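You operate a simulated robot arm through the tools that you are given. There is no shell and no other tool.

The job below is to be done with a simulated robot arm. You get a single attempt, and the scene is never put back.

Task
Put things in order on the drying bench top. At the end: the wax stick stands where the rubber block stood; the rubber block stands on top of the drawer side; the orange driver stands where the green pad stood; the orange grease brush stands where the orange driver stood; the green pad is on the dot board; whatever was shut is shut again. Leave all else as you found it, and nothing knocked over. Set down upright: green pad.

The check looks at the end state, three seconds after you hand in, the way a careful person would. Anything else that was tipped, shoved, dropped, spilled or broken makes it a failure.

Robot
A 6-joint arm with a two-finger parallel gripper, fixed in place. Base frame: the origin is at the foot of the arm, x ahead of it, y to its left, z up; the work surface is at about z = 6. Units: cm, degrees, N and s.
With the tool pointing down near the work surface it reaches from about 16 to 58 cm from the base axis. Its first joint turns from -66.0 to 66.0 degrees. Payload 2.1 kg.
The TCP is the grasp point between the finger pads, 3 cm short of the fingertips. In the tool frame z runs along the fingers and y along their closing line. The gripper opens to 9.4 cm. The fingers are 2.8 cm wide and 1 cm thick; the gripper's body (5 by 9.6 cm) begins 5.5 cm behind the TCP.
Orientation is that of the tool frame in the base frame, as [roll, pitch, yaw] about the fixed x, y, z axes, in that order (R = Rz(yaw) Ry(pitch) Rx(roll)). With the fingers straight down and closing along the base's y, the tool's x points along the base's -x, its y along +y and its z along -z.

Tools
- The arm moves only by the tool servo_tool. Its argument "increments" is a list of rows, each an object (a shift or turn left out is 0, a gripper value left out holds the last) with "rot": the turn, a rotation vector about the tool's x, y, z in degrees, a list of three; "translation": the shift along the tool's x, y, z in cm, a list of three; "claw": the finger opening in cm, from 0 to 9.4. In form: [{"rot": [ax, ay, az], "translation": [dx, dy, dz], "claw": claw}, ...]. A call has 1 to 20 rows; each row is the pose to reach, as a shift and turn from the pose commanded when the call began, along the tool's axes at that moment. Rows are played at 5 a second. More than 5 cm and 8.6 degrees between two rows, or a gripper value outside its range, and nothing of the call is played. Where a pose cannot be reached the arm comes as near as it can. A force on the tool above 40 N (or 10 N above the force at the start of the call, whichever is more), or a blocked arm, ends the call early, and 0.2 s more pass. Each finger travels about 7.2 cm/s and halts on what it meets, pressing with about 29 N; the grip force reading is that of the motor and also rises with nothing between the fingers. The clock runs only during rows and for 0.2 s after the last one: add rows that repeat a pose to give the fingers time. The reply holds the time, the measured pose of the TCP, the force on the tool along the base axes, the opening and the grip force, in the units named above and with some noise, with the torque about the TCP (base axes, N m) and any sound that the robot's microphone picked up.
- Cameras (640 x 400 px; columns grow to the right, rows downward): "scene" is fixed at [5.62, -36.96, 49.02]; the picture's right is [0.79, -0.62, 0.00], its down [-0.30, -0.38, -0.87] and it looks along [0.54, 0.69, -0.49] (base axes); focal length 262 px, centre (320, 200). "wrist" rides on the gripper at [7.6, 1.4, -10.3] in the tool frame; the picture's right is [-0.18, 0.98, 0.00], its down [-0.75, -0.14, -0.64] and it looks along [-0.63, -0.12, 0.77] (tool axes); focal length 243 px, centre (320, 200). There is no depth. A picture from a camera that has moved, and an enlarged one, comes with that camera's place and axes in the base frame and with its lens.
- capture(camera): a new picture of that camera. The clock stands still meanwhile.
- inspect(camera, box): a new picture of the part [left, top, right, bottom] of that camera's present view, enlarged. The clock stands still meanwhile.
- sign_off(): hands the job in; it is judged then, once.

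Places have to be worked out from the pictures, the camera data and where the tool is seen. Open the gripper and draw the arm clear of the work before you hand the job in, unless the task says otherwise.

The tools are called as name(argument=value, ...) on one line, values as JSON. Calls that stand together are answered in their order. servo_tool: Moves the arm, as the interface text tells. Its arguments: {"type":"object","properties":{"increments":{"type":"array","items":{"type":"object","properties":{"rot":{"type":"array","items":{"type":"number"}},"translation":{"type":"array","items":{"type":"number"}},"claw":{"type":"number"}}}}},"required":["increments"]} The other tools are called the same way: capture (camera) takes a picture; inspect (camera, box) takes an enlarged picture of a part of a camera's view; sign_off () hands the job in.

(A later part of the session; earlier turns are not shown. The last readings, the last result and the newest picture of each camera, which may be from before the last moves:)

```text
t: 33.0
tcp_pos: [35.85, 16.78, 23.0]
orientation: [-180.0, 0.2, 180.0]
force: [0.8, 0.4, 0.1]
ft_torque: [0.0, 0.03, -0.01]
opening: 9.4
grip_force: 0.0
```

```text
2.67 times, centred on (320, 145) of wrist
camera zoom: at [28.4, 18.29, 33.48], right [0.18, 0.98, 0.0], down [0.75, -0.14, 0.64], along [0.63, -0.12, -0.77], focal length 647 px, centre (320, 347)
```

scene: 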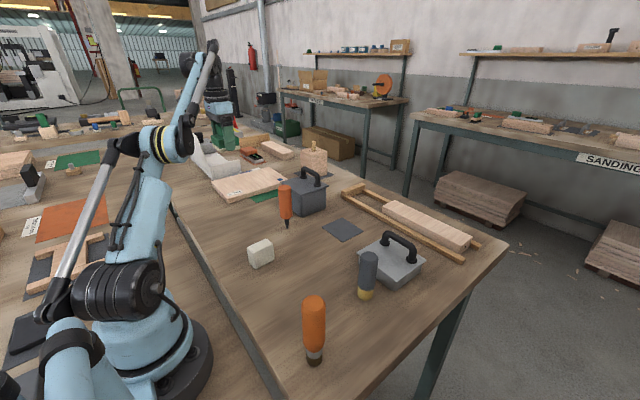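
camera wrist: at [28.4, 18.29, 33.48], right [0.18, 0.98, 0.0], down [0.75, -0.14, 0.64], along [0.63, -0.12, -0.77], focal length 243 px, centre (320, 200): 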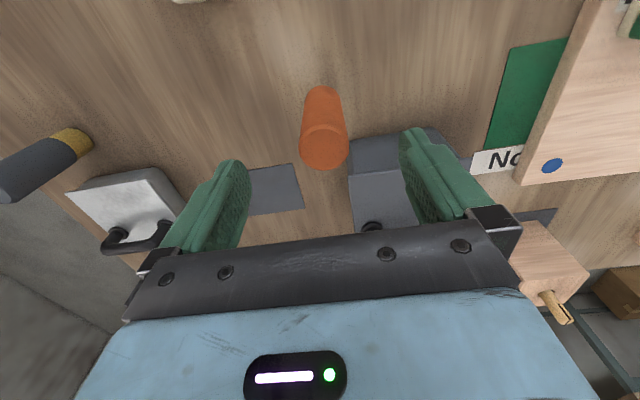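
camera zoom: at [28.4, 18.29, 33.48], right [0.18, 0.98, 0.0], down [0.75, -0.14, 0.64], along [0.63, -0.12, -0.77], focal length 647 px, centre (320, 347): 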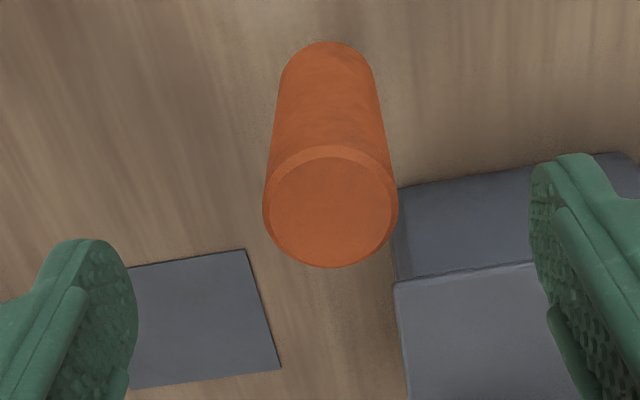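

The driver is offset by about +0.28 cm in y and +0.1 in x from the finger centre. I correct that and descend to TCP z≈14.3 around the handle.

servo_tool(increments=[{"translation": [-0.1, 0.28, 0]}, {"translation": [-0.1, 0.28, 2]}, {"translation": [-0.1, 0.28, 4.5]}, {"translation": [-0.1, 0.28, 7]}, {"translation": [-0.1, 0.28, 8.7]}, {"translation": [-0.1, 0.28, 8.7]}])

capture(camera="wrist")

inspect(camera="wrist", box=[220, 70, 420, 240])

inspect(camera="scene", box=[240, 130, 340, 240])

```text
t: 34.4
tcp_pos: [36.15, 17.02, 14.4]
orientation: [180.0, 0.1, 180.0]
force: [0.7, 0.1, 0.2]
ft_torque: [0.0, 0.0, 0.04]
opening: 9.4
grip_force: 0.0
```

```text
taken
camera wrist: at [28.51, 18.56, 24.8], right [0.18, 0.98, 0.0], down [0.75, -0.14, 0.64], along [0.63, -0.12, -0.77], focal length 243 px, centre (320, 200)
```

wrist: 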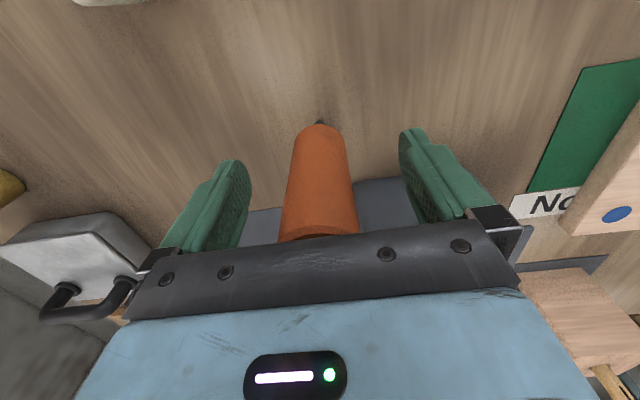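

```text
2.35 times, centred on (320, 155) of wrist
camera zoom: at [28.51, 18.56, 24.8], right [0.18, 0.98, 0.0], down [0.75, -0.14, 0.64], along [0.63, -0.12, -0.77], focal length 571 px, centre (320, 306)
```

zoom: 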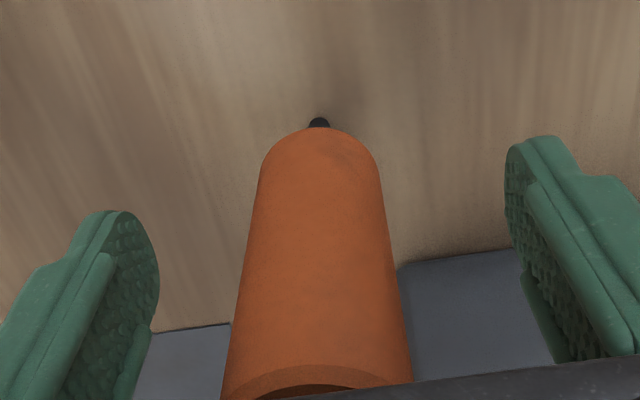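

```text
3.64 times, centred on (290, 185) of scene
camera zoom: at [5.62, -36.96, 49.02], right [0.79, -0.62, 0.0], down [-0.3, -0.38, -0.87], along [0.54, 0.69, -0.49], focal length 954 px, centre (429, 254)
```

zoom: 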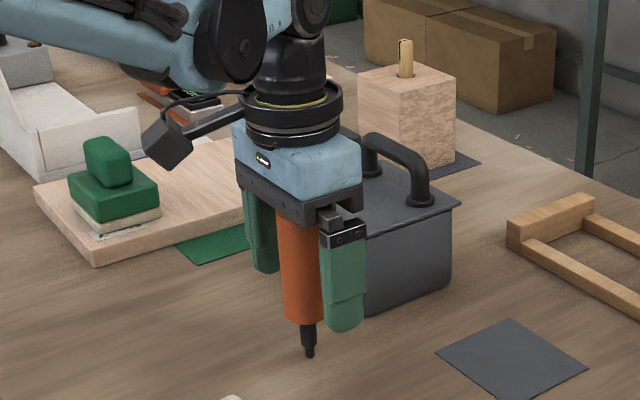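

The driver is centred between the fingers. I close slowly on the handle.

servo_tool(increments=[{"claw": 8.0}, {"claw": 6.5}, {"claw": 5.2}, {"claw": 4.6}, {"claw": 4.2}, {"claw": 3.9}, {"claw": 3.7}, {"claw": 3.5}, {"claw": 3.3}, {"claw": 3.0}, {"claw": 2.5}, {"claw": 2.0}, {"claw": 2.0}])

capture(camera="wrist")

inspect(camera="scene", box=[240, 130, 340, 240])

```text
t: 37.2
tcp_pos: [36.06, 17.05, 14.4]
orientation: [180.0, 0.1, 180.0]
force: [-1.1, -1.2, 0.7]
ft_torque: [-0.04, 0.01, 0.02]
opening: 3.3
grip_force: 29.5
```

```text
taken
camera wrist: at [28.51, 18.57, 24.82], right [0.18, 0.98, 0.0], down [0.75, -0.14, 0.64], along [0.63, -0.12, -0.77], focal length 243 px, centre (320, 200)
```

wrist: 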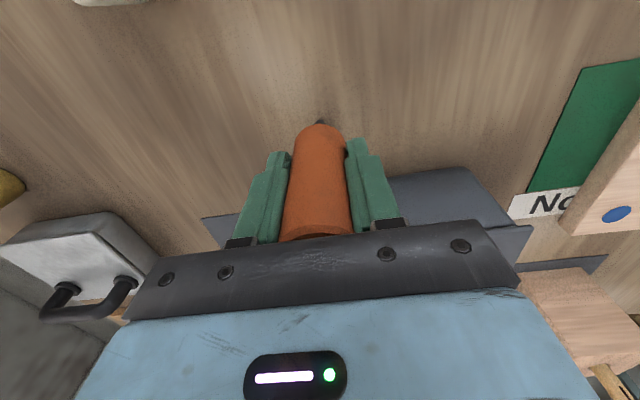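

```text
3.64 times, centred on (290, 185) of scene
camera zoom: at [5.62, -36.96, 49.02], right [0.79, -0.62, 0.0], down [-0.3, -0.38, -0.87], along [0.54, 0.69, -0.49], focal length 954 px, centre (429, 254)
```

zoom: 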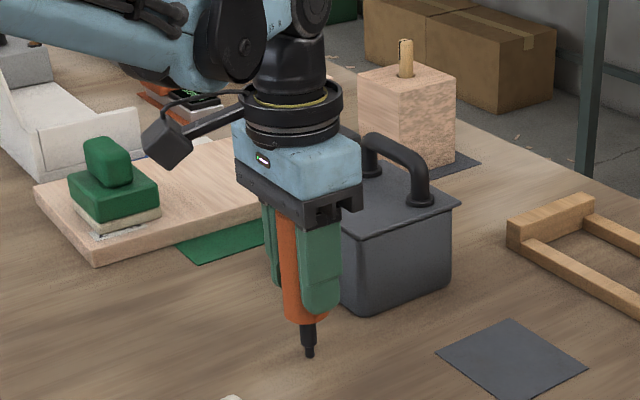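

The driver is gripped at 3.3 cm with its axis at about (36.08, 17.05). I lift gently first.

servo_tool(increments=[{"translation": [0, 0, -0.3]}, {"translation": [0, 0, -0.8]}, {"translation": [0, 0, -1.5]}, {"translation": [0, 0, -2.5]}, {"translation": [0, 0, -2.5]}])

inspect(camera="scene", box=[240, 130, 340, 240])

capture(camera="wrist")

```text
t: 38.4
tcp_pos: [36.07, 16.92, 16.83]
orientation: [-179.9, 0.1, 180.0]
force: [-0.7, 0.4, -1.5]
ft_torque: [0.03, 0.02, 0.04]
opening: 3.3
grip_force: 28.8
```

```text
3.64 times, centred on (290, 185) of scene
camera zoom: at [5.62, -36.96, 49.02], right [0.79, -0.62, 0.0], down [-0.3, -0.38, -0.87], along [0.54, 0.69, -0.49], focal length 954 px, centre (429, 254)
```

zoom: 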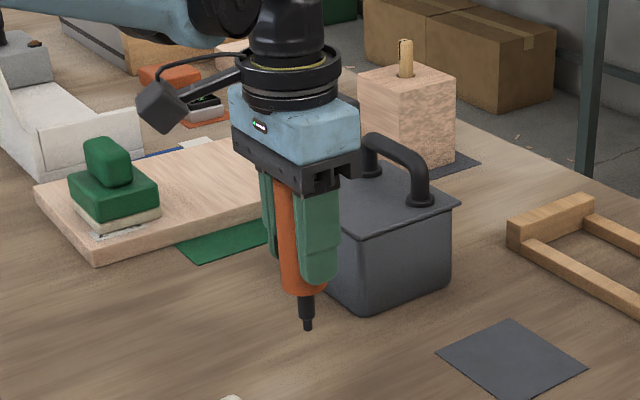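

```text
taken
camera wrist: at [28.53, 18.59, 27.3], right [0.18, 0.98, 0.0], down [0.75, -0.14, 0.64], along [0.63, -0.12, -0.77], focal length 243 px, centre (320, 200)
```

wrist: 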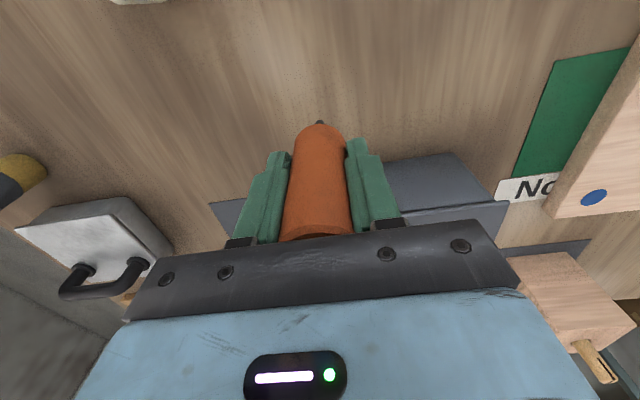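

The driver rose cleanly and vertically. I'll carry it up and over to the pad's old spot at about (47.9, 6.9).

servo_tool(increments=[{"translation": [0, 0, -2]}, {"translation": [0, -0.5, -4.5]}, {"translation": [0, -2.5, -5.5]}, {"translation": [-1, -5, -5.5]}, {"translation": [-3, -7, -5.5]}, {"translation": [-5.5, -8.5, -5.5]}, {"translation": [-8, -9.5, -5.5]}, {"translation": [-10.2, -10.1, -5.5]}, {"translation": [-11.5, -10.1, -5.5]}, {"translation": [-11.83, -10.1, -5.5]}, {"translation": [-11.83, -10.1, -5.5]}])

capture(camera="wrist")

inspect(camera="scene", box=[280, 130, 400, 250])

```text
t: 40.8
tcp_pos: [47.95, 7.04, 22.46]
orientation: [-179.9, 0.1, 180.0]
force: [-0.1, 0.6, -1.4]
ft_torque: [-0.02, -0.02, -0.04]
opening: 3.31
grip_force: 28.6
```

```text
taken
camera wrist: at [40.35, 8.47, 32.8], right [0.18, 0.98, 0.0], down [0.75, -0.14, 0.64], along [0.63, -0.12, -0.77], focal length 243 px, centre (320, 200)
```

wrist: 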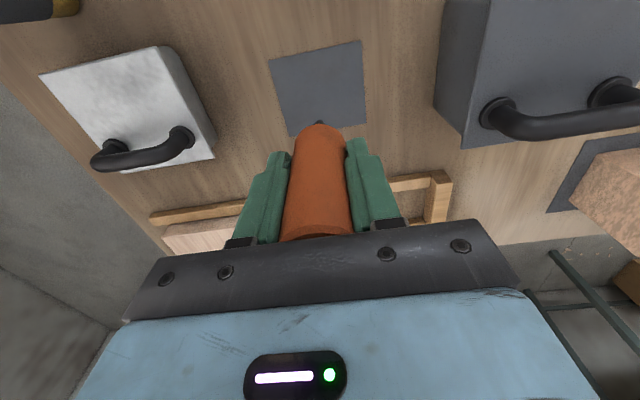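

```text
3.33 times, centred on (340, 190) of scene
camera zoom: at [5.62, -36.96, 49.02], right [0.79, -0.62, 0.0], down [-0.3, -0.38, -0.87], along [0.54, 0.69, -0.49], focal length 874 px, centre (253, 233)
```

zoom: 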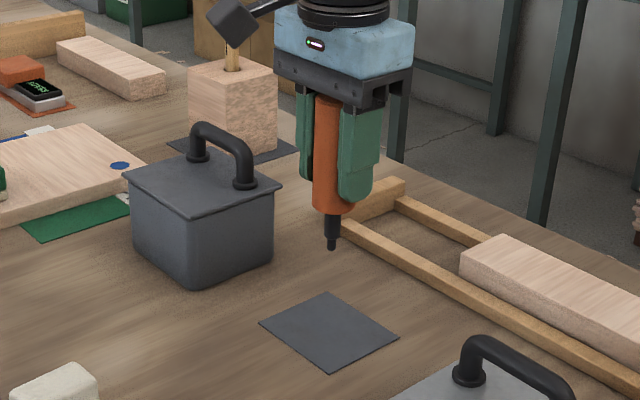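

The driver tip hangs over the mat's centre at about (48, 6.9). I lower it to just above the mat.

servo_tool(increments=[{"translation": [0, 0, 1.5]}, {"translation": [0, 0, 3.5]}, {"translation": [0, 0, 5.5]}, {"translation": [0, 0, 6.6]}, {"translation": [0, 0, 7.2]}, {"translation": [0, 0, 7.2]}])

inspect(camera="scene", box=[300, 170, 380, 250])

inspect(camera="wrist", box=[220, 40, 420, 190])

```text
t: 42.2
tcp_pos: [47.82, 6.78, 15.21]
orientation: [-179.9, 0.1, 179.9]
force: [0.4, 0.6, 0.1]
ft_torque: [-0.01, 0.0, 0.01]
opening: 3.32
grip_force: 29.1
```

```text
5.00 times, centred on (340, 210) of scene
camera zoom: at [5.62, -36.96, 49.02], right [0.79, -0.62, 0.0], down [-0.3, -0.38, -0.87], along [0.54, 0.69, -0.49], focal length 1311 px, centre (220, 150)
```

zoom: 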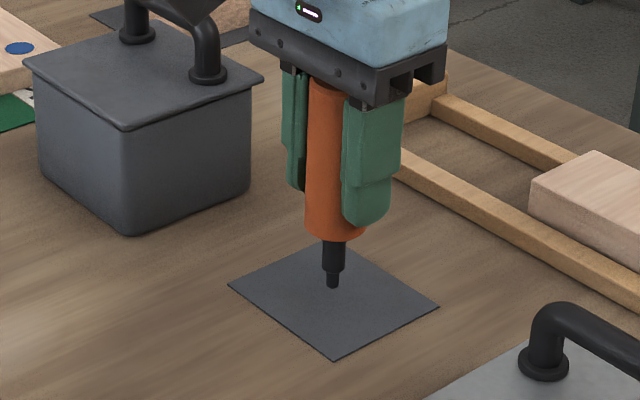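

```text
2.67 times, centred on (320, 115) of wrist
camera zoom: at [40.34, 8.4, 25.59], right [0.18, 0.98, 0.0], down [0.75, -0.14, 0.64], along [0.63, -0.12, -0.77], focal length 647 px, centre (320, 427)
```

zoom: 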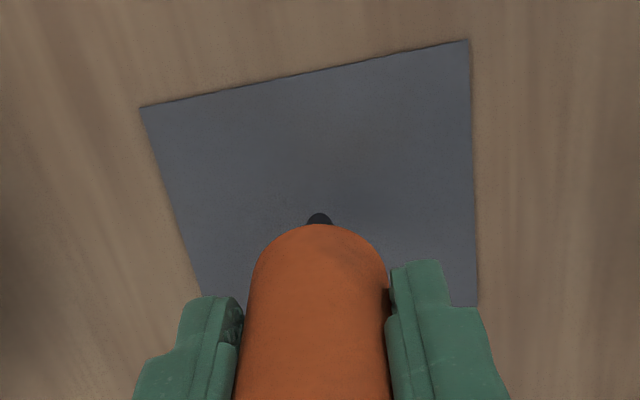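

The tip is over the mat centre. I lower in fine steps until light contact.

servo_tool(increments=[{"translation": [0, 0.1, 0.15]}, {"translation": [0, 0.1, 0.3]}, {"translation": [0, 0.1, 0.45]}, {"translation": [0, 0.1, 0.55]}, {"translation": [0, 0.1, 0.55]}])

```text
t: 43.4
tcp_pos: [47.86, 6.95, 14.69]
orientation: [-179.9, 0.1, 180.0]
force: [0.2, -0.5, -1.0]
ft_torque: [0.04, 0.01, 0.0]
opening: 3.3
grip_force: 29.0
```

Still no contact. I take two more fine steps.

servo_tool(increments=[{"translation": [0, 0, 0.05]}, {"translation": [0, 0, 0.1]}, {"translation": [0, 0, 0.1]}])

servo_tool(increments=[{"translation": [0, 0, 0.05]}, {"translation": [0, 0, 0.1]}, {"translation": [0, 0, 0.1]}])

```text
t: 44.2
tcp_pos: [47.89, 6.93, 14.55]
orientation: [180.0, 0.1, -180.0]
force: [0.2, 0.9, -0.9]
ft_torque: [-0.02, -0.02, 0.03]
opening: 3.27
grip_force: 29.3
```

```text
t: 45.0
tcp_pos: [47.99, 7.03, 14.43]
orientation: [-180.0, 0.1, 179.9]
force: [0.6, 0.2, 1.0]
ft_torque: [0.05, -0.06, 0.02]
opening: 3.3
grip_force: 28.7
```

The vertical force has risen from about -1 to +1 N, so contact is near. One more tiny step.

servo_tool(increments=[{"translation": [0, 0, 0.06]}, {"translation": [0, 0, 0.06]}])

inspect(camera="scene", box=[300, 170, 380, 250])

```text
t: 45.6
tcp_pos: [47.97, 6.92, 14.45]
orientation: [-179.9, 0.0, -180.0]
force: [-0.2, -0.4, 17.4]
ft_torque: [0.11, -0.09, 0.0]
opening: 3.28
grip_force: 28.9
```

```text
5.00 times, centred on (340, 210) of scene
camera zoom: at [5.61, -36.97, 49.02], right [0.79, -0.62, 0.0], down [-0.3, -0.38, -0.87], along [0.54, 0.69, -0.49], focal length 1311 px, centre (220, 150)
```

zoom: 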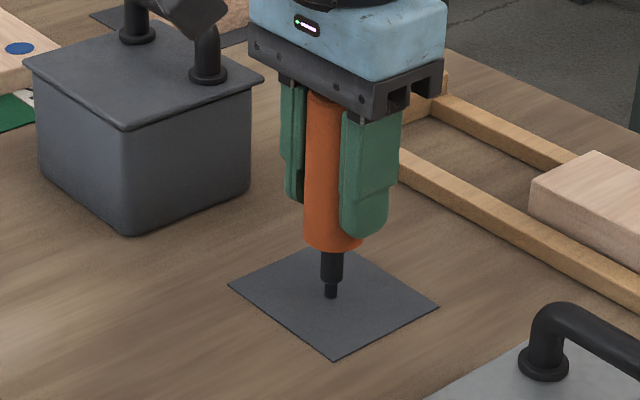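

The tip bears on the mat at 17 N. I back off the excess load and open the fingers very gradually.

servo_tool(increments=[{"translation": [0, 0, -0.06]}, {"translation": [0, 0, -0.06]}, {"translation": [0, 0, -0.06], "claw": 3.2}, {"translation": [0, 0, -0.06], "claw": 3.3}, {"translation": [0, 0, -0.06], "claw": 3.4}, {"translation": [0, 0, -0.06], "claw": 3.5}, {"translation": [0, 0, -0.06], "claw": 3.7}, {"translation": [0, 0, -0.06], "claw": 4.0}, {"translation": [0, 0, -0.06], "claw": 4.5}, {"translation": [0, 0, -0.06], "claw": 5.2}, {"translation": [0, 0, -0.06], "claw": 6.2}, {"translation": [0, 0, -0.06], "claw": 7.5}, {"translation": [0, 0, -0.06], "claw": 9.0}, {"translation": [0, 0, -0.06], "claw": 9.4}, {"translation": [0, 0, -0.06], "claw": 9.4}])

inspect(camera="scene", box=[300, 150, 400, 250])

inspect(camera="wrist", box=[220, 60, 420, 240])

```text
t: 48.8
tcp_pos: [47.78, 6.94, 14.39]
orientation: [180.0, 0.2, -180.0]
force: [0.2, -0.4, -0.2]
ft_torque: [0.02, -0.04, -0.01]
opening: 9.41
grip_force: 0.0
```

```text
4.00 times, centred on (350, 200) of scene
camera zoom: at [5.62, -36.96, 49.02], right [0.79, -0.62, 0.0], down [-0.3, -0.38, -0.87], along [0.54, 0.69, -0.49], focal length 1049 px, centre (200, 200)
```

zoom: 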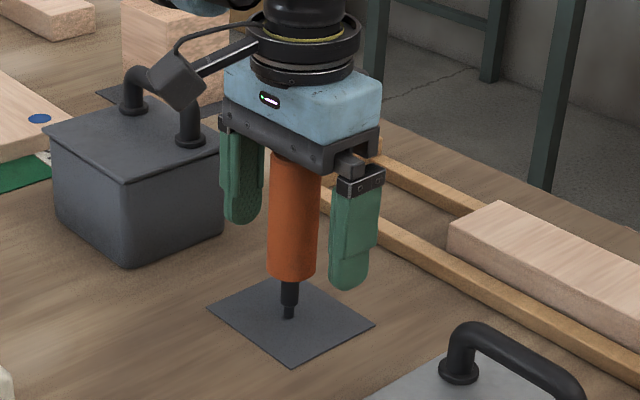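

```text
2.22 times, centred on (320, 150) of wrist
camera zoom: at [40.37, 8.5, 24.84], right [0.18, 0.98, 0.0], down [0.75, -0.14, 0.64], along [0.63, -0.12, -0.77], focal length 539 px, centre (320, 311)
```

zoom: 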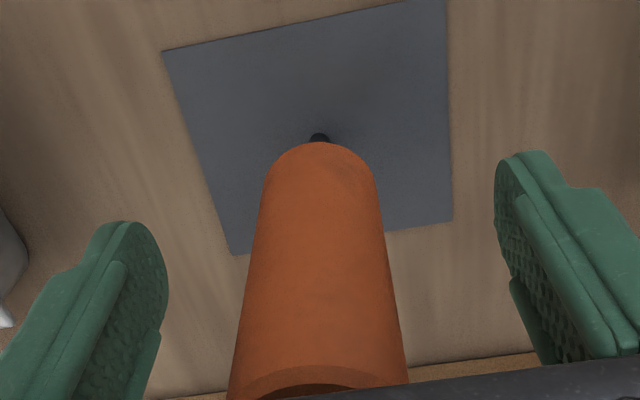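

The driver stands upright on the mat with the fingers clear. I raise straight up and check that it stays standing.

servo_tool(increments=[{"translation": [0, 0, -0.5]}, {"translation": [0, 0, -1.5]}, {"translation": [0, 0, -3]}, {"translation": [0, 0, -5]}, {"translation": [0, 0, -7]}, {"translation": [0, 0, -9.5]}, {"translation": [0, 0, -12]}])

capture(camera="wrist")

capture(camera="scene")

```text
t: 50.4
tcp_pos: [47.78, 6.95, 26.51]
orientation: [180.0, 0.1, -179.9]
force: [-0.1, 0.9, 0.5]
ft_torque: [-0.01, 0.01, 0.02]
opening: 9.38
grip_force: 0.0
```

```text
taken
camera wrist: at [40.31, 8.49, 36.86], right [0.18, 0.98, 0.0], down [0.75, -0.14, 0.64], along [0.63, -0.12, -0.77], focal length 243 px, centre (320, 200)
```

wrist: 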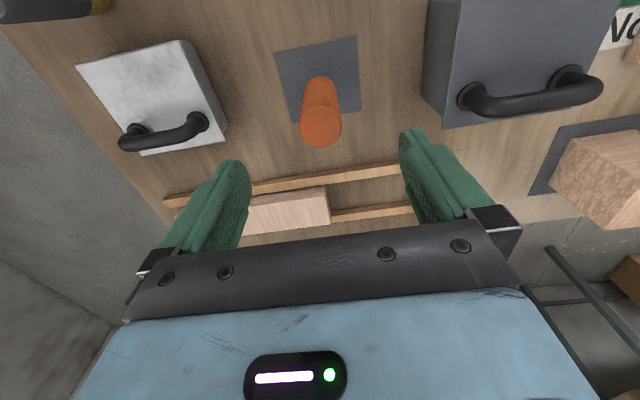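

```text
taken
```

scene: 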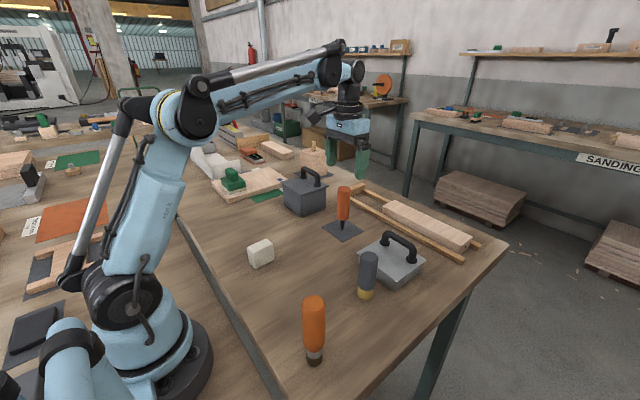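

The driver stays upright. Now for the grease brush at about (19.9, -17.2), top z≈19.9. I go to a hover above it.

servo_tool(increments=[{"translation": [2, -1.7, 0]}, {"translation": [5.5, -4.8, 0]}, {"translation": [9.5, -8.2, 0]}, {"translation": [13.3, -11.5, 0]}, {"translation": [17, -14.7, 0]}, {"translation": [20.7, -18, 0]}, {"translation": [24, -20.8, 0]}, {"translation": [26.5, -23, 0]}, {"translation": [27.9, -24.15, 0]}, {"translation": [27.9, -24.15, 0]}])

capture(camera="wrist")

inspect(camera="wrist", box=[220, 60, 420, 220])

inspect(camera="scene", box=[240, 220, 400, 380])

```text
refused: row 3 steps farther than a row can; nothing moved
```

```text
taken
camera wrist: at [40.31, 8.49, 36.86], right [0.18, 0.98, 0.0], down [0.75, -0.14, 0.64], along [0.63, -0.12, -0.77], focal length 243 px, centre (320, 200)
```

wrist: 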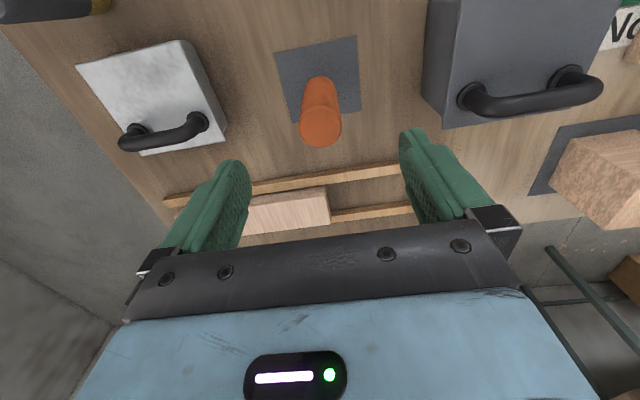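

```text
2.50 times, centred on (320, 140) of wrist
camera zoom: at [40.31, 8.49, 36.86], right [0.18, 0.98, 0.0], down [0.75, -0.14, 0.64], along [0.63, -0.12, -0.77], focal length 606 px, centre (320, 350)
```

zoom: 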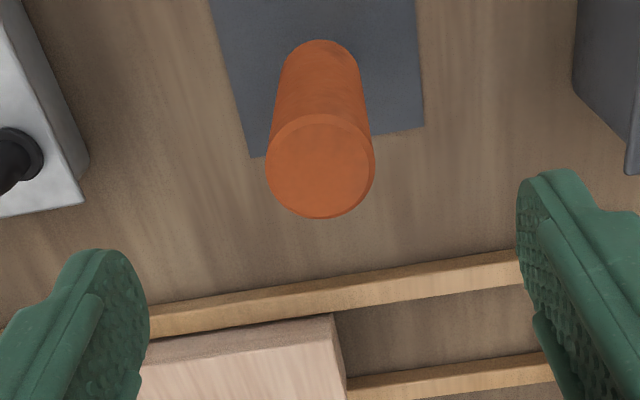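

```text
2.50 times, centred on (320, 300) of scene
camera zoom: at [5.62, -36.96, 49.02], right [0.79, -0.62, 0.0], down [-0.3, -0.38, -0.87], along [0.54, 0.69, -0.49], focal length 656 px, centre (320, -50)
```

zoom: 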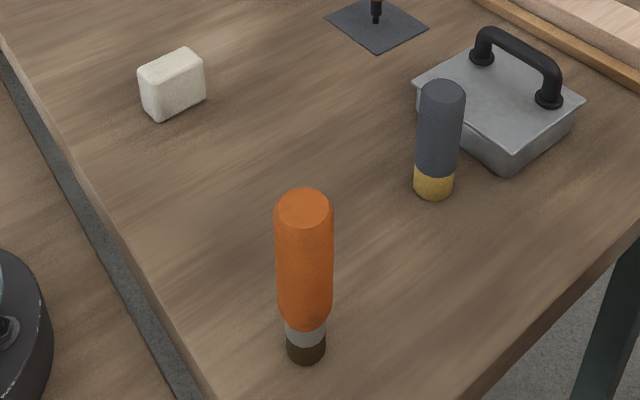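

One row was too long and nothing moved. I repeat the move with shorter steps.

servo_tool(increments=[{"translation": [2, -1.7, 0]}, {"translation": [5, -4.3, 0]}, {"translation": [8.5, -7.4, 0]}, {"translation": [12, -10.4, 0]}, {"translation": [15.5, -13.4, 0]}, {"translation": [19, -16.4, 0]}, {"translation": [22.5, -19.5, 0]}, {"translation": [25.5, -22.1, 0]}, {"translation": [27.9, -24.15, 0]}, {"translation": [27.9, -24.15, 0]}])

capture(camera="wrist")

inspect(camera="wrist", box=[220, 60, 420, 220])

```text
t: 52.6
tcp_pos: [19.94, -17.13, 26.55]
orientation: [180.0, 0.0, 180.0]
force: [0.0, -0.1, -0.3]
ft_torque: [-0.01, 0.0, 0.0]
opening: 9.42
grip_force: 0.1
```

```text
taken
camera wrist: at [12.33, -15.59, 36.86], right [0.18, 0.98, 0.0], down [0.75, -0.14, 0.64], along [0.63, -0.12, -0.77], focal length 243 px, centre (320, 200)
```

wrist: 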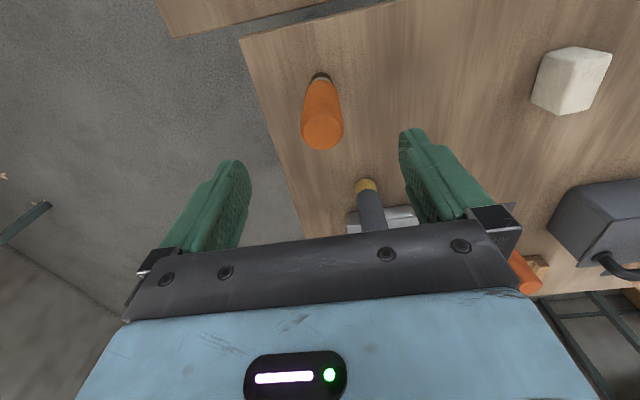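

```text
2.50 times, centred on (320, 140) of wrist
camera zoom: at [12.33, -15.59, 36.86], right [0.18, 0.98, 0.0], down [0.75, -0.14, 0.64], along [0.63, -0.12, -0.77], focal length 606 px, centre (320, 350)
```

zoom: 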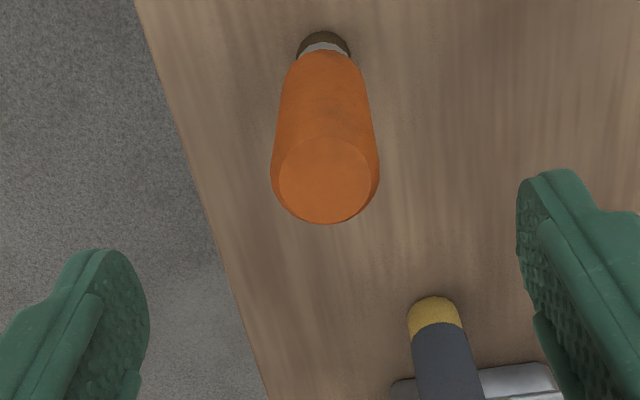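

The brush is nearly centred, only +0.13 cm off in y. I correct and descend to TCP z≈15.2 around the handle.

servo_tool(increments=[{"translation": [0, 0.13, 1]}, {"translation": [0, 0.13, 3.5]}, {"translation": [0, 0.13, 6]}, {"translation": [0, 0.13, 8.5]}, {"translation": [0, 0.13, 10.5]}, {"translation": [0, 0.13, 11.35]}, {"translation": [0, 0.13, 11.35]}])

inspect(camera="wrist", box=[220, 60, 420, 240])

inspect(camera="scene", box=[220, 220, 400, 380])

```text
t: 54.2
tcp_pos: [19.99, -17.04, 15.11]
orientation: [180.0, 0.0, 180.0]
force: [0.5, -0.4, 0.0]
ft_torque: [0.03, 0.02, -0.03]
opening: 9.41
grip_force: 0.1
```

```text
2.22 times, centred on (320, 150) of wrist
camera zoom: at [12.45, -15.49, 25.49], right [0.18, 0.98, 0.0], down [0.75, -0.14, 0.64], along [0.63, -0.12, -0.77], focal length 539 px, centre (320, 311)
```

zoom: 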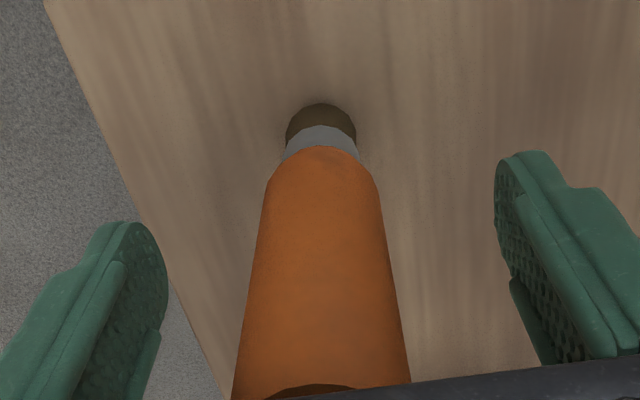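

```text
2.50 times, centred on (310, 300) of scene
camera zoom: at [5.62, -36.96, 49.02], right [0.79, -0.62, 0.0], down [-0.3, -0.38, -0.87], along [0.54, 0.69, -0.49], focal length 656 px, centre (345, -50)
```

zoom: 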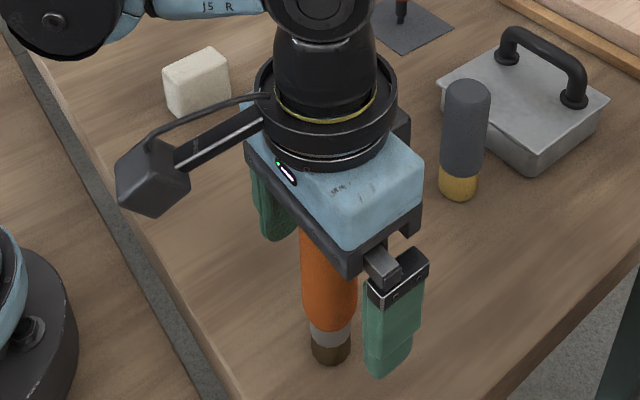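

The brush is centred between the fingers with no contact. I close slowly.

servo_tool(increments=[{"claw": 8.0}, {"claw": 6.5}, {"claw": 5.2}, {"claw": 4.6}, {"claw": 4.2}, {"claw": 3.9}, {"claw": 3.7}, {"claw": 3.5}, {"claw": 3.3}, {"claw": 3.0}, {"claw": 2.7}, {"claw": 2.3}, {"claw": 2.0}, {"claw": 2.0}])

servo_tool(increments=[{"translation": [0, 0, -0.3]}, {"translation": [0, 0, -0.8]}, {"translation": [0, 0, -1.5]}, {"translation": [0, 0, -2.5]}, {"translation": [0, 0, -2.5]}])

inspect(camera="scene", box=[220, 220, 400, 380])

inspect(camera="wrist", box=[220, 60, 420, 240])

```text
t: 57.2
tcp_pos: [19.99, -16.99, 15.14]
orientation: [-180.0, 0.1, -180.0]
force: [-0.3, 0.2, 1.2]
ft_torque: [0.02, 0.02, 0.01]
opening: 3.22
grip_force: 29.0
```

```text
t: 58.4
tcp_pos: [20.02, -17.04, 17.74]
orientation: [-180.0, 0.1, -180.0]
force: [-0.1, 0.7, -1.2]
ft_torque: [0.0, 0.04, 0.02]
opening: 3.23
grip_force: 29.2
```

```text
2.50 times, centred on (310, 300) of scene
camera zoom: at [5.62, -36.96, 49.02], right [0.79, -0.62, 0.0], down [-0.3, -0.38, -0.87], along [0.54, 0.69, -0.49], focal length 656 px, centre (345, -50)
```

zoom: 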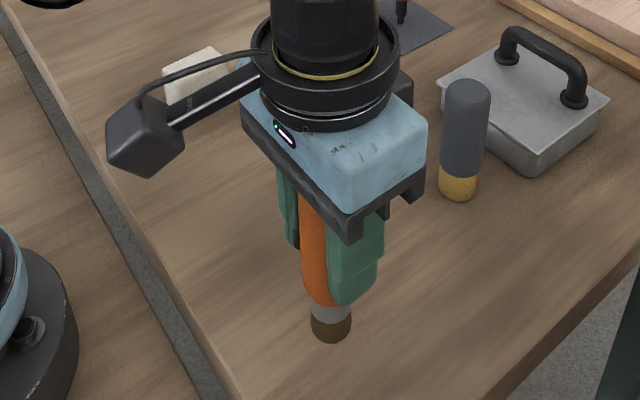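

```text
2.22 times, centred on (320, 150) of wrist
camera zoom: at [12.47, -15.49, 27.98], right [0.18, 0.98, 0.0], down [0.75, -0.14, 0.64], along [0.63, -0.12, -0.77], focal length 539 px, centre (320, 311)
```

zoom: 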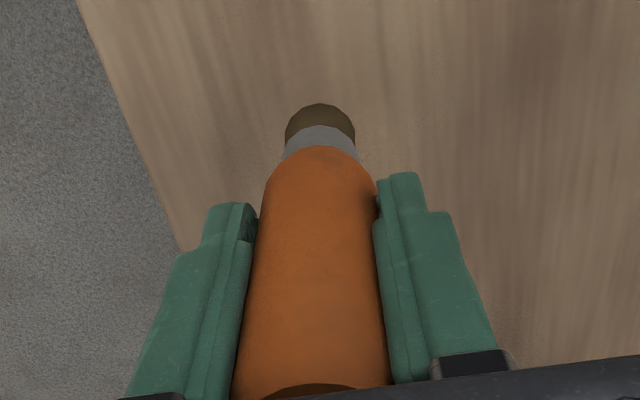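

The brush is held cleanly. I lift more and carry it to the driver's old spot at (36.08, 17.05).

servo_tool(increments=[{"translation": [0, 0, -2]}, {"translation": [0, 0, -4.5]}, {"translation": [-0.5, 1, -7]}, {"translation": [-1.8, 3.8, -8]}, {"translation": [-3.4, 7.2, -8]}, {"translation": [-5, 10.6, -8]}, {"translation": [-6.6, 14, -8]}, {"translation": [-8.2, 17.4, -8]}, {"translation": [-9.8, 20.8, -8]}, {"translation": [-11.4, 24.2, -8]}, {"translation": [-13, 27.6, -8]}, {"translation": [-14.4, 30.5, -8]}, {"translation": [-15.5, 32.8, -8]}, {"translation": [-16.06, 34.05, -8]}, {"translation": [-16.06, 34.05, -8]}])

capture(camera="scene")

capture(camera="wrist")

```text
t: 61.6
tcp_pos: [35.99, 17.14, 25.64]
orientation: [-179.9, 0.1, 179.8]
force: [0.5, 0.2, -0.6]
ft_torque: [0.01, 0.04, 0.03]
opening: 3.2
grip_force: 29.3
```

```text
taken
```

scene: 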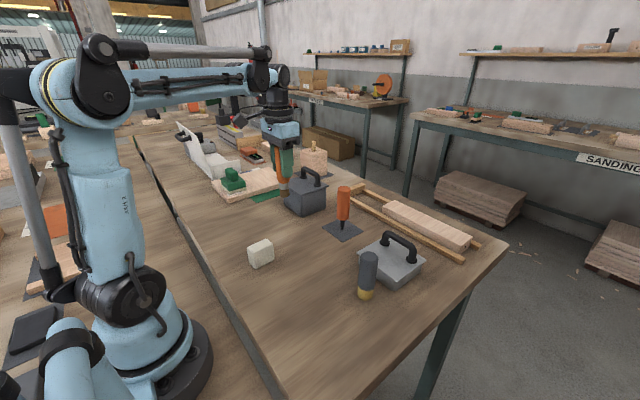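

```text
taken
camera wrist: at [28.45, 18.64, 35.95], right [0.19, 0.98, 0.0], down [0.75, -0.14, 0.64], along [0.63, -0.12, -0.77], focal length 243 px, centre (320, 200)
```

wrist: 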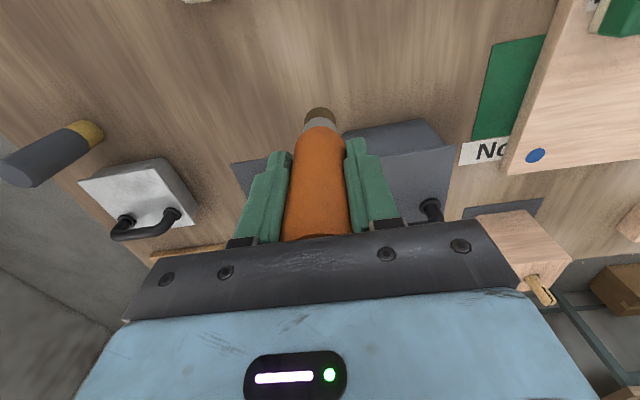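

The brush is above the spot at (36.0, 17.1). I lower to about 0.5 cm above the bench.

servo_tool(increments=[{"translation": [0, 0, 2]}, {"translation": [0, 0, 4.5]}, {"translation": [0, 0, 7]}, {"translation": [0, 0, 9]}, {"translation": [0, 0, 10]}, {"translation": [0, 0, 10]}])

servo_tool(increments=[{"translation": [0, 0, 0.15]}, {"translation": [0, 0, 0.3]}, {"translation": [0, 0, 0.3]}])

inspect(camera="scene", box=[240, 140, 340, 240])

```text
t: 63.0
tcp_pos: [36.13, 16.99, 15.5]
orientation: [180.0, 0.1, -180.0]
force: [-0.6, 0.1, -0.5]
ft_torque: [-0.02, 0.0, 0.01]
opening: 3.19
grip_force: 29.0
```

```text
t: 63.8
tcp_pos: [36.03, 16.99, 15.23]
orientation: [-180.0, 0.2, -179.9]
force: [0.7, -0.2, -0.4]
ft_torque: [0.03, -0.01, -0.03]
opening: 3.18
grip_force: 29.6
```

```text
4.00 times, centred on (290, 190) of scene
camera zoom: at [5.62, -36.96, 49.02], right [0.79, -0.62, 0.0], down [-0.3, -0.38, -0.87], along [0.54, 0.69, -0.49], focal length 1049 px, centre (440, 240)
```

zoom: 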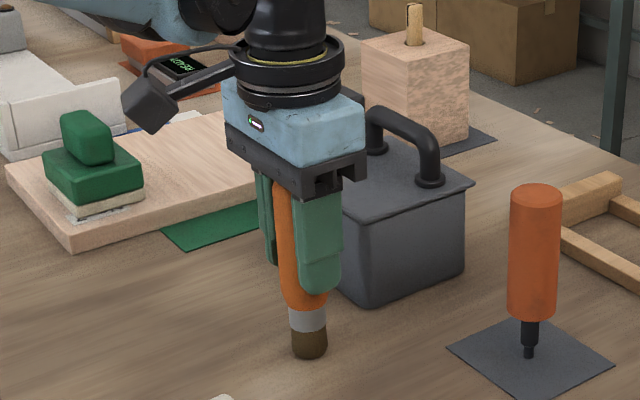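

Nearly touching. I take small steps to contact.

servo_tool(increments=[{"translation": [0, 0, 0.07]}, {"translation": [0, 0, 0.13]}, {"translation": [0, 0, 0.13]}])

```text
t: 64.6
tcp_pos: [36.09, 17.04, 15.21]
orientation: [180.0, 0.1, -180.0]
force: [-0.4, 0.5, -0.9]
ft_torque: [0.01, -0.03, 0.01]
opening: 3.17
grip_force: 29.1
```

servo_tool(increments=[{"translation": [0, 0, 0.06]}, {"translation": [0, 0, 0.1]}, {"translation": [0, 0, 0.1]}])

```text
t: 65.4
tcp_pos: [36.02, 16.91, 15.08]
orientation: [180.0, 0.1, -180.0]
force: [-1.2, 0.5, 17.6]
ft_torque: [0.01, 0.11, 0.01]
opening: 3.17
grip_force: 28.4
```

The brush bears on the bench at 17.6 N. I unload slightly and release gradually.

servo_tool(increments=[{"translation": [0, 0, -0.06]}, {"translation": [0, 0, -0.06]}, {"translation": [0, 0, -0.06], "claw": 3.0}, {"translation": [0, 0, -0.06], "claw": 3.2}, {"translation": [0, 0, -0.06], "claw": 3.3}, {"translation": [0, 0, -0.06], "claw": 3.5}, {"translation": [0, 0, -0.06], "claw": 3.8}, {"translation": [0, 0, -0.06], "claw": 4.3}, {"translation": [0, 0, -0.06], "claw": 5.2}, {"translation": [0, 0, -0.06], "claw": 6.5}, {"translation": [0, 0, -0.06], "claw": 8.0}, {"translation": [0, 0, -0.06], "claw": 9.4}, {"translation": [0, 0, -0.06], "claw": 9.4}])

inspect(camera="wrist", box=[220, 60, 420, 240])

inspect(camera="scene", box=[240, 140, 340, 240])

```text
t: 68.2
tcp_pos: [35.98, 17.04, 15.17]
orientation: [-180.0, 0.1, -179.9]
force: [0.2, 0.4, 0.1]
ft_torque: [-0.02, 0.02, 0.0]
opening: 9.42
grip_force: 0.2
```

```text
2.22 times, centred on (320, 150) of wrist
camera zoom: at [28.52, 18.59, 25.5], right [0.18, 0.98, 0.0], down [0.75, -0.14, 0.64], along [0.63, -0.12, -0.77], focal length 539 px, centre (320, 311)
```

zoom: 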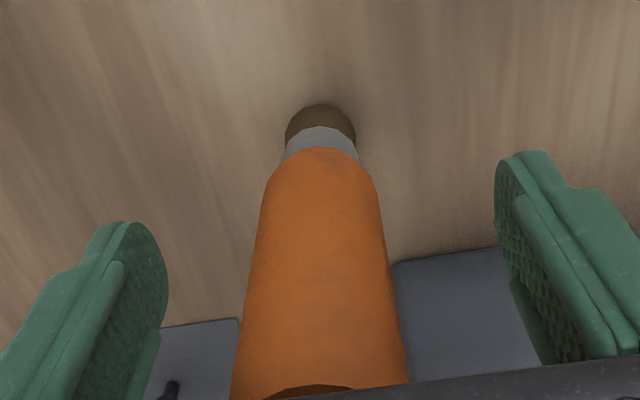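

```text
4.00 times, centred on (290, 190) of scene
camera zoom: at [5.62, -36.96, 49.02], right [0.79, -0.62, 0.0], down [-0.3, -0.38, -0.87], along [0.54, 0.69, -0.49], focal length 1049 px, centre (440, 240)
```

zoom: 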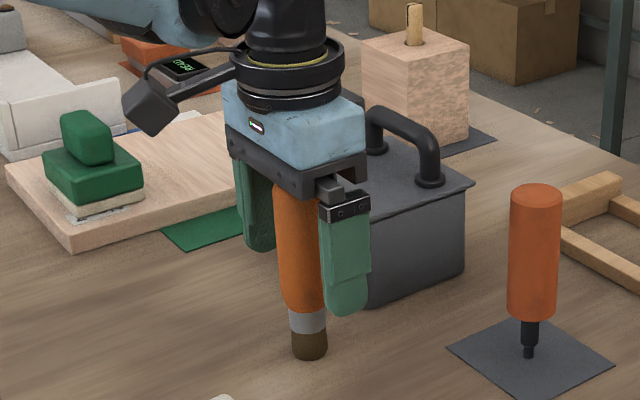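

The brush stands upright on the driver's old spot. I raise straight up and confirm.

servo_tool(increments=[{"translation": [0, 0, -0.5]}, {"translation": [0, 0, -1.5]}, {"translation": [0, 0, -3.5]}, {"translation": [0, 0, -6]}, {"translation": [0, 0, -9]}, {"translation": [0, 0, -12]}, {"translation": [2, -1, -13]}, {"translation": [5, -3, -13]}, {"translation": [9, -5, -13]}, {"translation": [12, -6.5, -13]}, {"translation": [12, -6.5, -13]}])

capture(camera="wrist")

inspect(camera="wrist", box=[220, 60, 420, 220])

capture(camera="scene")

```text
t: 70.6
tcp_pos: [23.84, 10.67, 28.07]
orientation: [-179.9, 0.1, 179.9]
force: [-0.8, -0.1, -0.3]
ft_torque: [-0.04, 0.01, 0.01]
opening: 9.42
grip_force: 0.0
```

```text
taken
camera wrist: at [16.41, 12.1, 38.48], right [0.19, 0.98, 0.0], down [0.75, -0.14, 0.64], along [0.63, -0.12, -0.77], focal length 243 px, centre (320, 200)
```

wrist: 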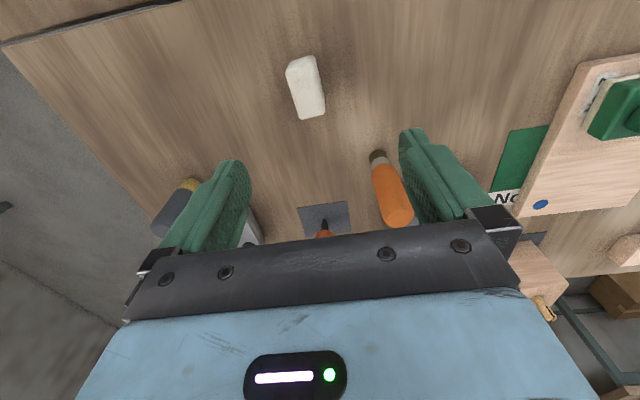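

```text
2.50 times, centred on (320, 140) of wrist
camera zoom: at [16.41, 12.1, 38.48], right [0.19, 0.98, 0.0], down [0.75, -0.14, 0.64], along [0.63, -0.12, -0.77], focal length 606 px, centre (320, 350)
```

zoom: 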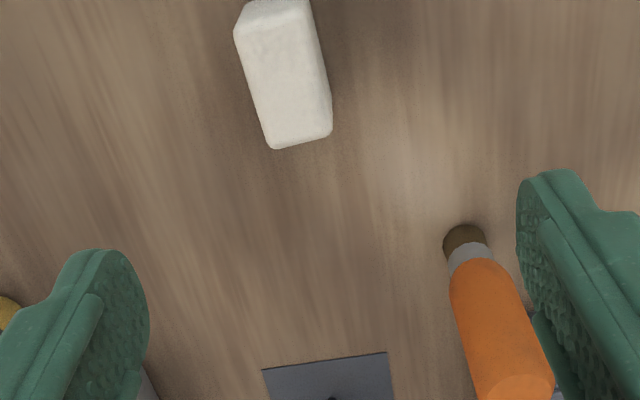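

```text
taken
```

scene: 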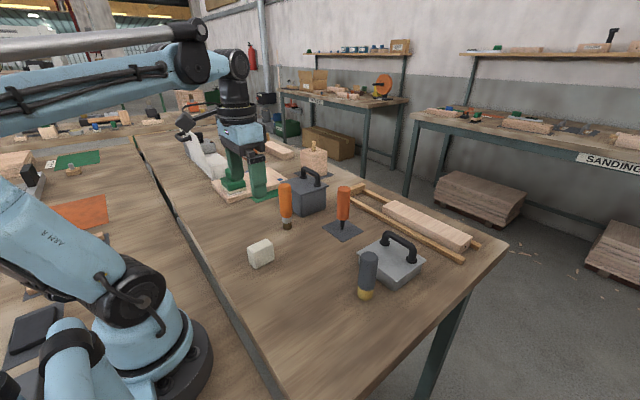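

Everything stands. I'll take a closer look at the white rubber block for its size and orientation.

inspect(camera="wrist", box=[255, 35, 355, 135])

inspect(camera="scene", box=[225, 225, 295, 285])

```text
4.00 times, centred on (305, 85) of wrist
camera zoom: at [16.41, 12.1, 38.48], right [0.19, 0.98, 0.0], down [0.75, -0.14, 0.64], along [0.63, -0.12, -0.77], focal length 970 px, centre (380, 660)
```

zoom: 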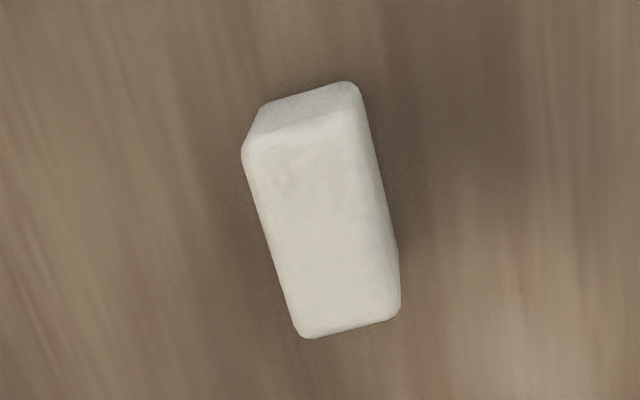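

```text
6.67 times, centred on (260, 255) of scene
camera zoom: at [5.62, -36.97, 49.02], right [0.79, -0.62, 0.0], down [-0.3, -0.38, -0.87], along [0.54, 0.69, -0.49], focal length 1748 px, centre (720, -167)
```

zoom: 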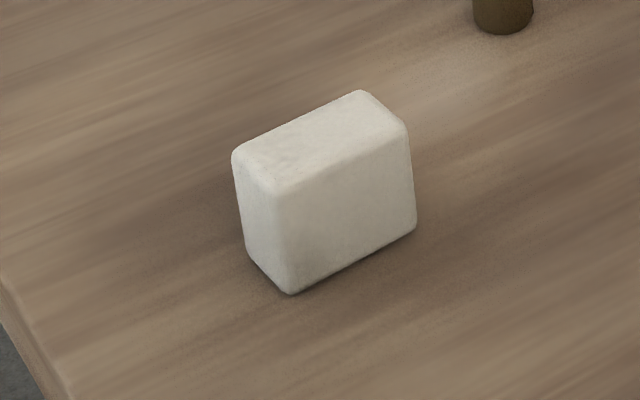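

The rubber block is about 5 × 3 × 4.75 cm, long side along x, centred near (24.0, 9.05). Before picking it, I test tilted reach toward the plank and get a better view of it.

servo_tool(increments=[{"translation": [-2.2, -3.4, 0]}, {"translation": [-4.7, -7.2, 0]}, {"translation": [-7.2, -10.9, 0]}, {"translation": [-9.7, -14.2, 0], "rot": [0, -5, 0]}, {"translation": [-12.7, -16.7, 0.5], "rot": [0, -10, 0]}, {"translation": [-16.7, -16.7, 1], "rot": [0, -15, 0]}, {"translation": [-20.7, -16.7, 1.5], "rot": [0, -20, 0]}, {"translation": [-24.7, -16.7, 2], "rot": [0, -20, 0]}, {"translation": [-27.7, -16.7, 3], "rot": [0, -20, 0]}, {"translation": [-30.2, -16.7, 4], "rot": [0, -20, 0]}, {"translation": [-30.2, -16.7, 4], "rot": [0, -20, 0]}])

capture(camera="wrist")

capture(camera="scene")

```text
t: 73.0
tcp_pos: [54.38, -6.13, 24.12]
orientation: [-180.0, 20.1, 180.0]
force: [-0.6, -0.4, -0.2]
ft_torque: [-0.02, 0.0, 0.03]
opening: 9.4
grip_force: 0.0
```

```text
taken
camera wrist: at [43.73, -4.66, 31.36], right [0.17, 0.98, 0.06], down [0.49, -0.14, 0.86], along [0.86, -0.12, -0.5], focal length 243 px, centre (320, 200)
```

wrist: 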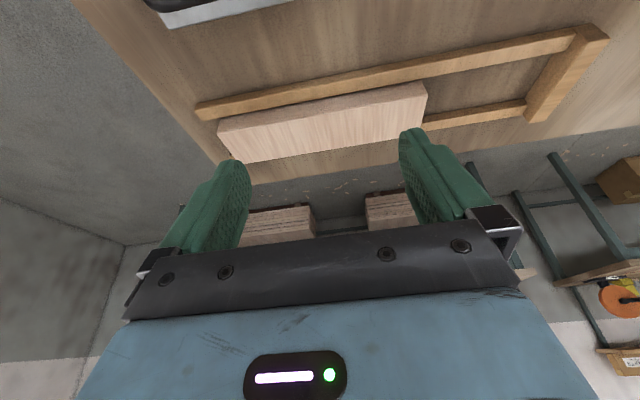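

```text
taken
```

scene: 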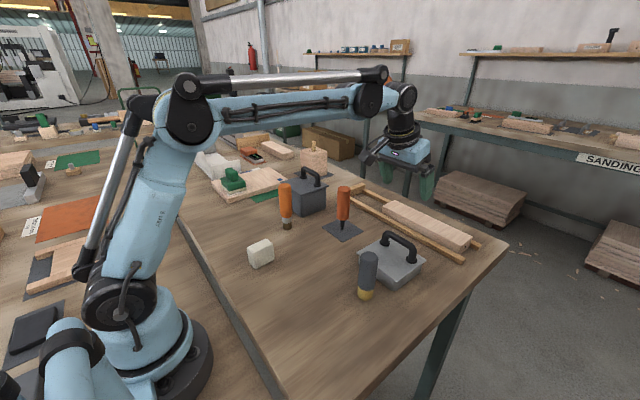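

Reach with the 20° tilt works. I'll zoom in on the plank and rails to measure the plank's top face.

inspect(camera="wrist", box=[180, 20, 440, 180])

inspect(camera="scene", box=[340, 175, 490, 285])

```text
2.46 times, centred on (310, 100) of wrist
camera zoom: at [43.73, -4.66, 31.36], right [0.17, 0.98, 0.06], down [0.49, -0.14, 0.86], along [0.86, -0.12, -0.5], focal length 597 px, centre (345, 446)
```

zoom: 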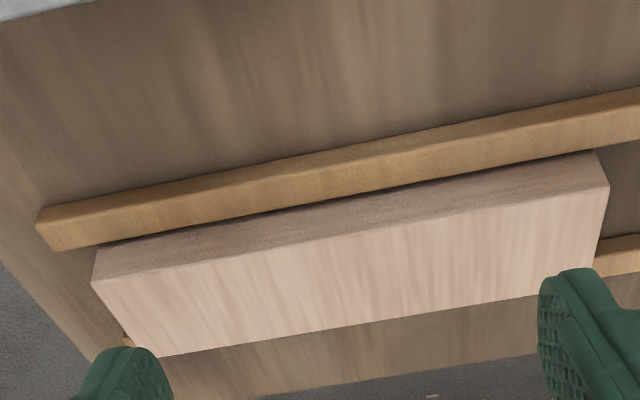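

```text
3.64 times, centred on (415, 230) of scene
camera zoom: at [5.62, -36.96, 49.02], right [0.79, -0.62, 0.0], down [-0.3, -0.38, -0.87], along [0.54, 0.69, -0.49], focal length 954 px, centre (-26, 91)
```

zoom: 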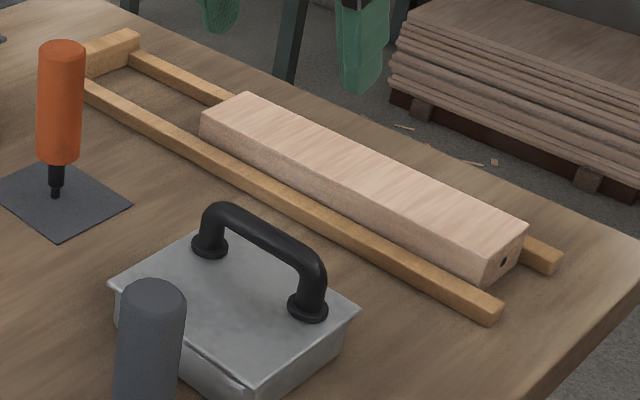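

The plank's top face spans about x 62.4–68.7, y -18.8 to 5.2, with its top at z≈9.3. I test reach at (65, -6, 15) with a 25° tilt while the gripper is empty.

servo_tool(increments=[{"translation": [-1.2, 0, 2], "rot": [0, -1, 0]}, {"translation": [-2.8, 0, 4.8], "rot": [0, -2, 0]}, {"translation": [-4.2, 0, 7.3], "rot": [0, -3, 0]}, {"translation": [-5.7, 0, 9.8], "rot": [0, -4, 0]}, {"translation": [-7.07, 0, 12.15], "rot": [0, -5, 0]}, {"translation": [-7.07, 0, 12.15], "rot": [0, -5, 0]}])

capture(camera="wrist")

capture(camera="scene")

```text
t: 74.4
tcp_pos: [65.16, -6.21, 15.23]
orientation: [-179.9, 25.1, 180.0]
force: [0.1, 0.1, 0.0]
ft_torque: [-0.01, -0.01, 0.01]
opening: 9.41
grip_force: 0.1
```

```text
taken
camera wrist: at [53.93, -4.69, 21.39], right [0.17, 0.98, 0.08], down [0.41, -0.14, 0.9], along [0.9, -0.12, -0.43], focal length 243 px, centre (320, 200)
```

wrist: 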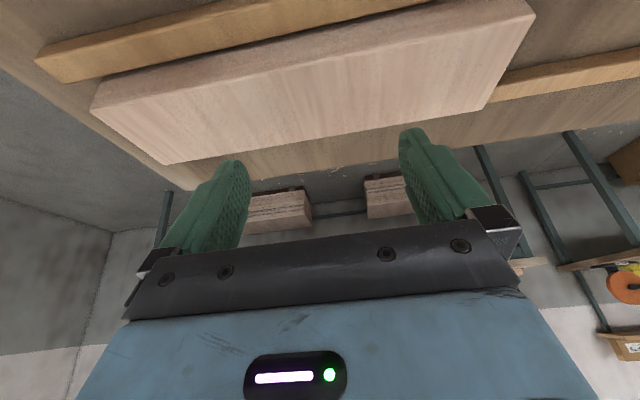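

```text
taken
```

scene: 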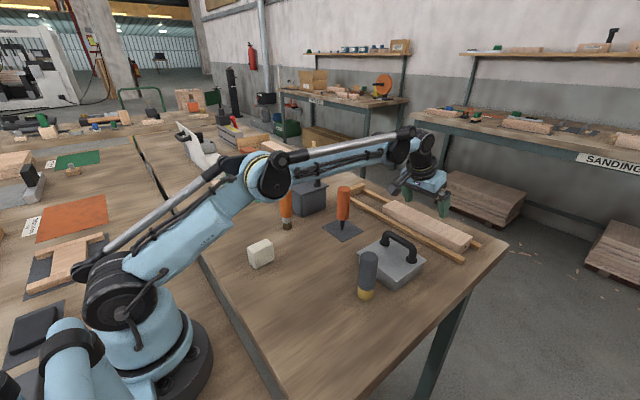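

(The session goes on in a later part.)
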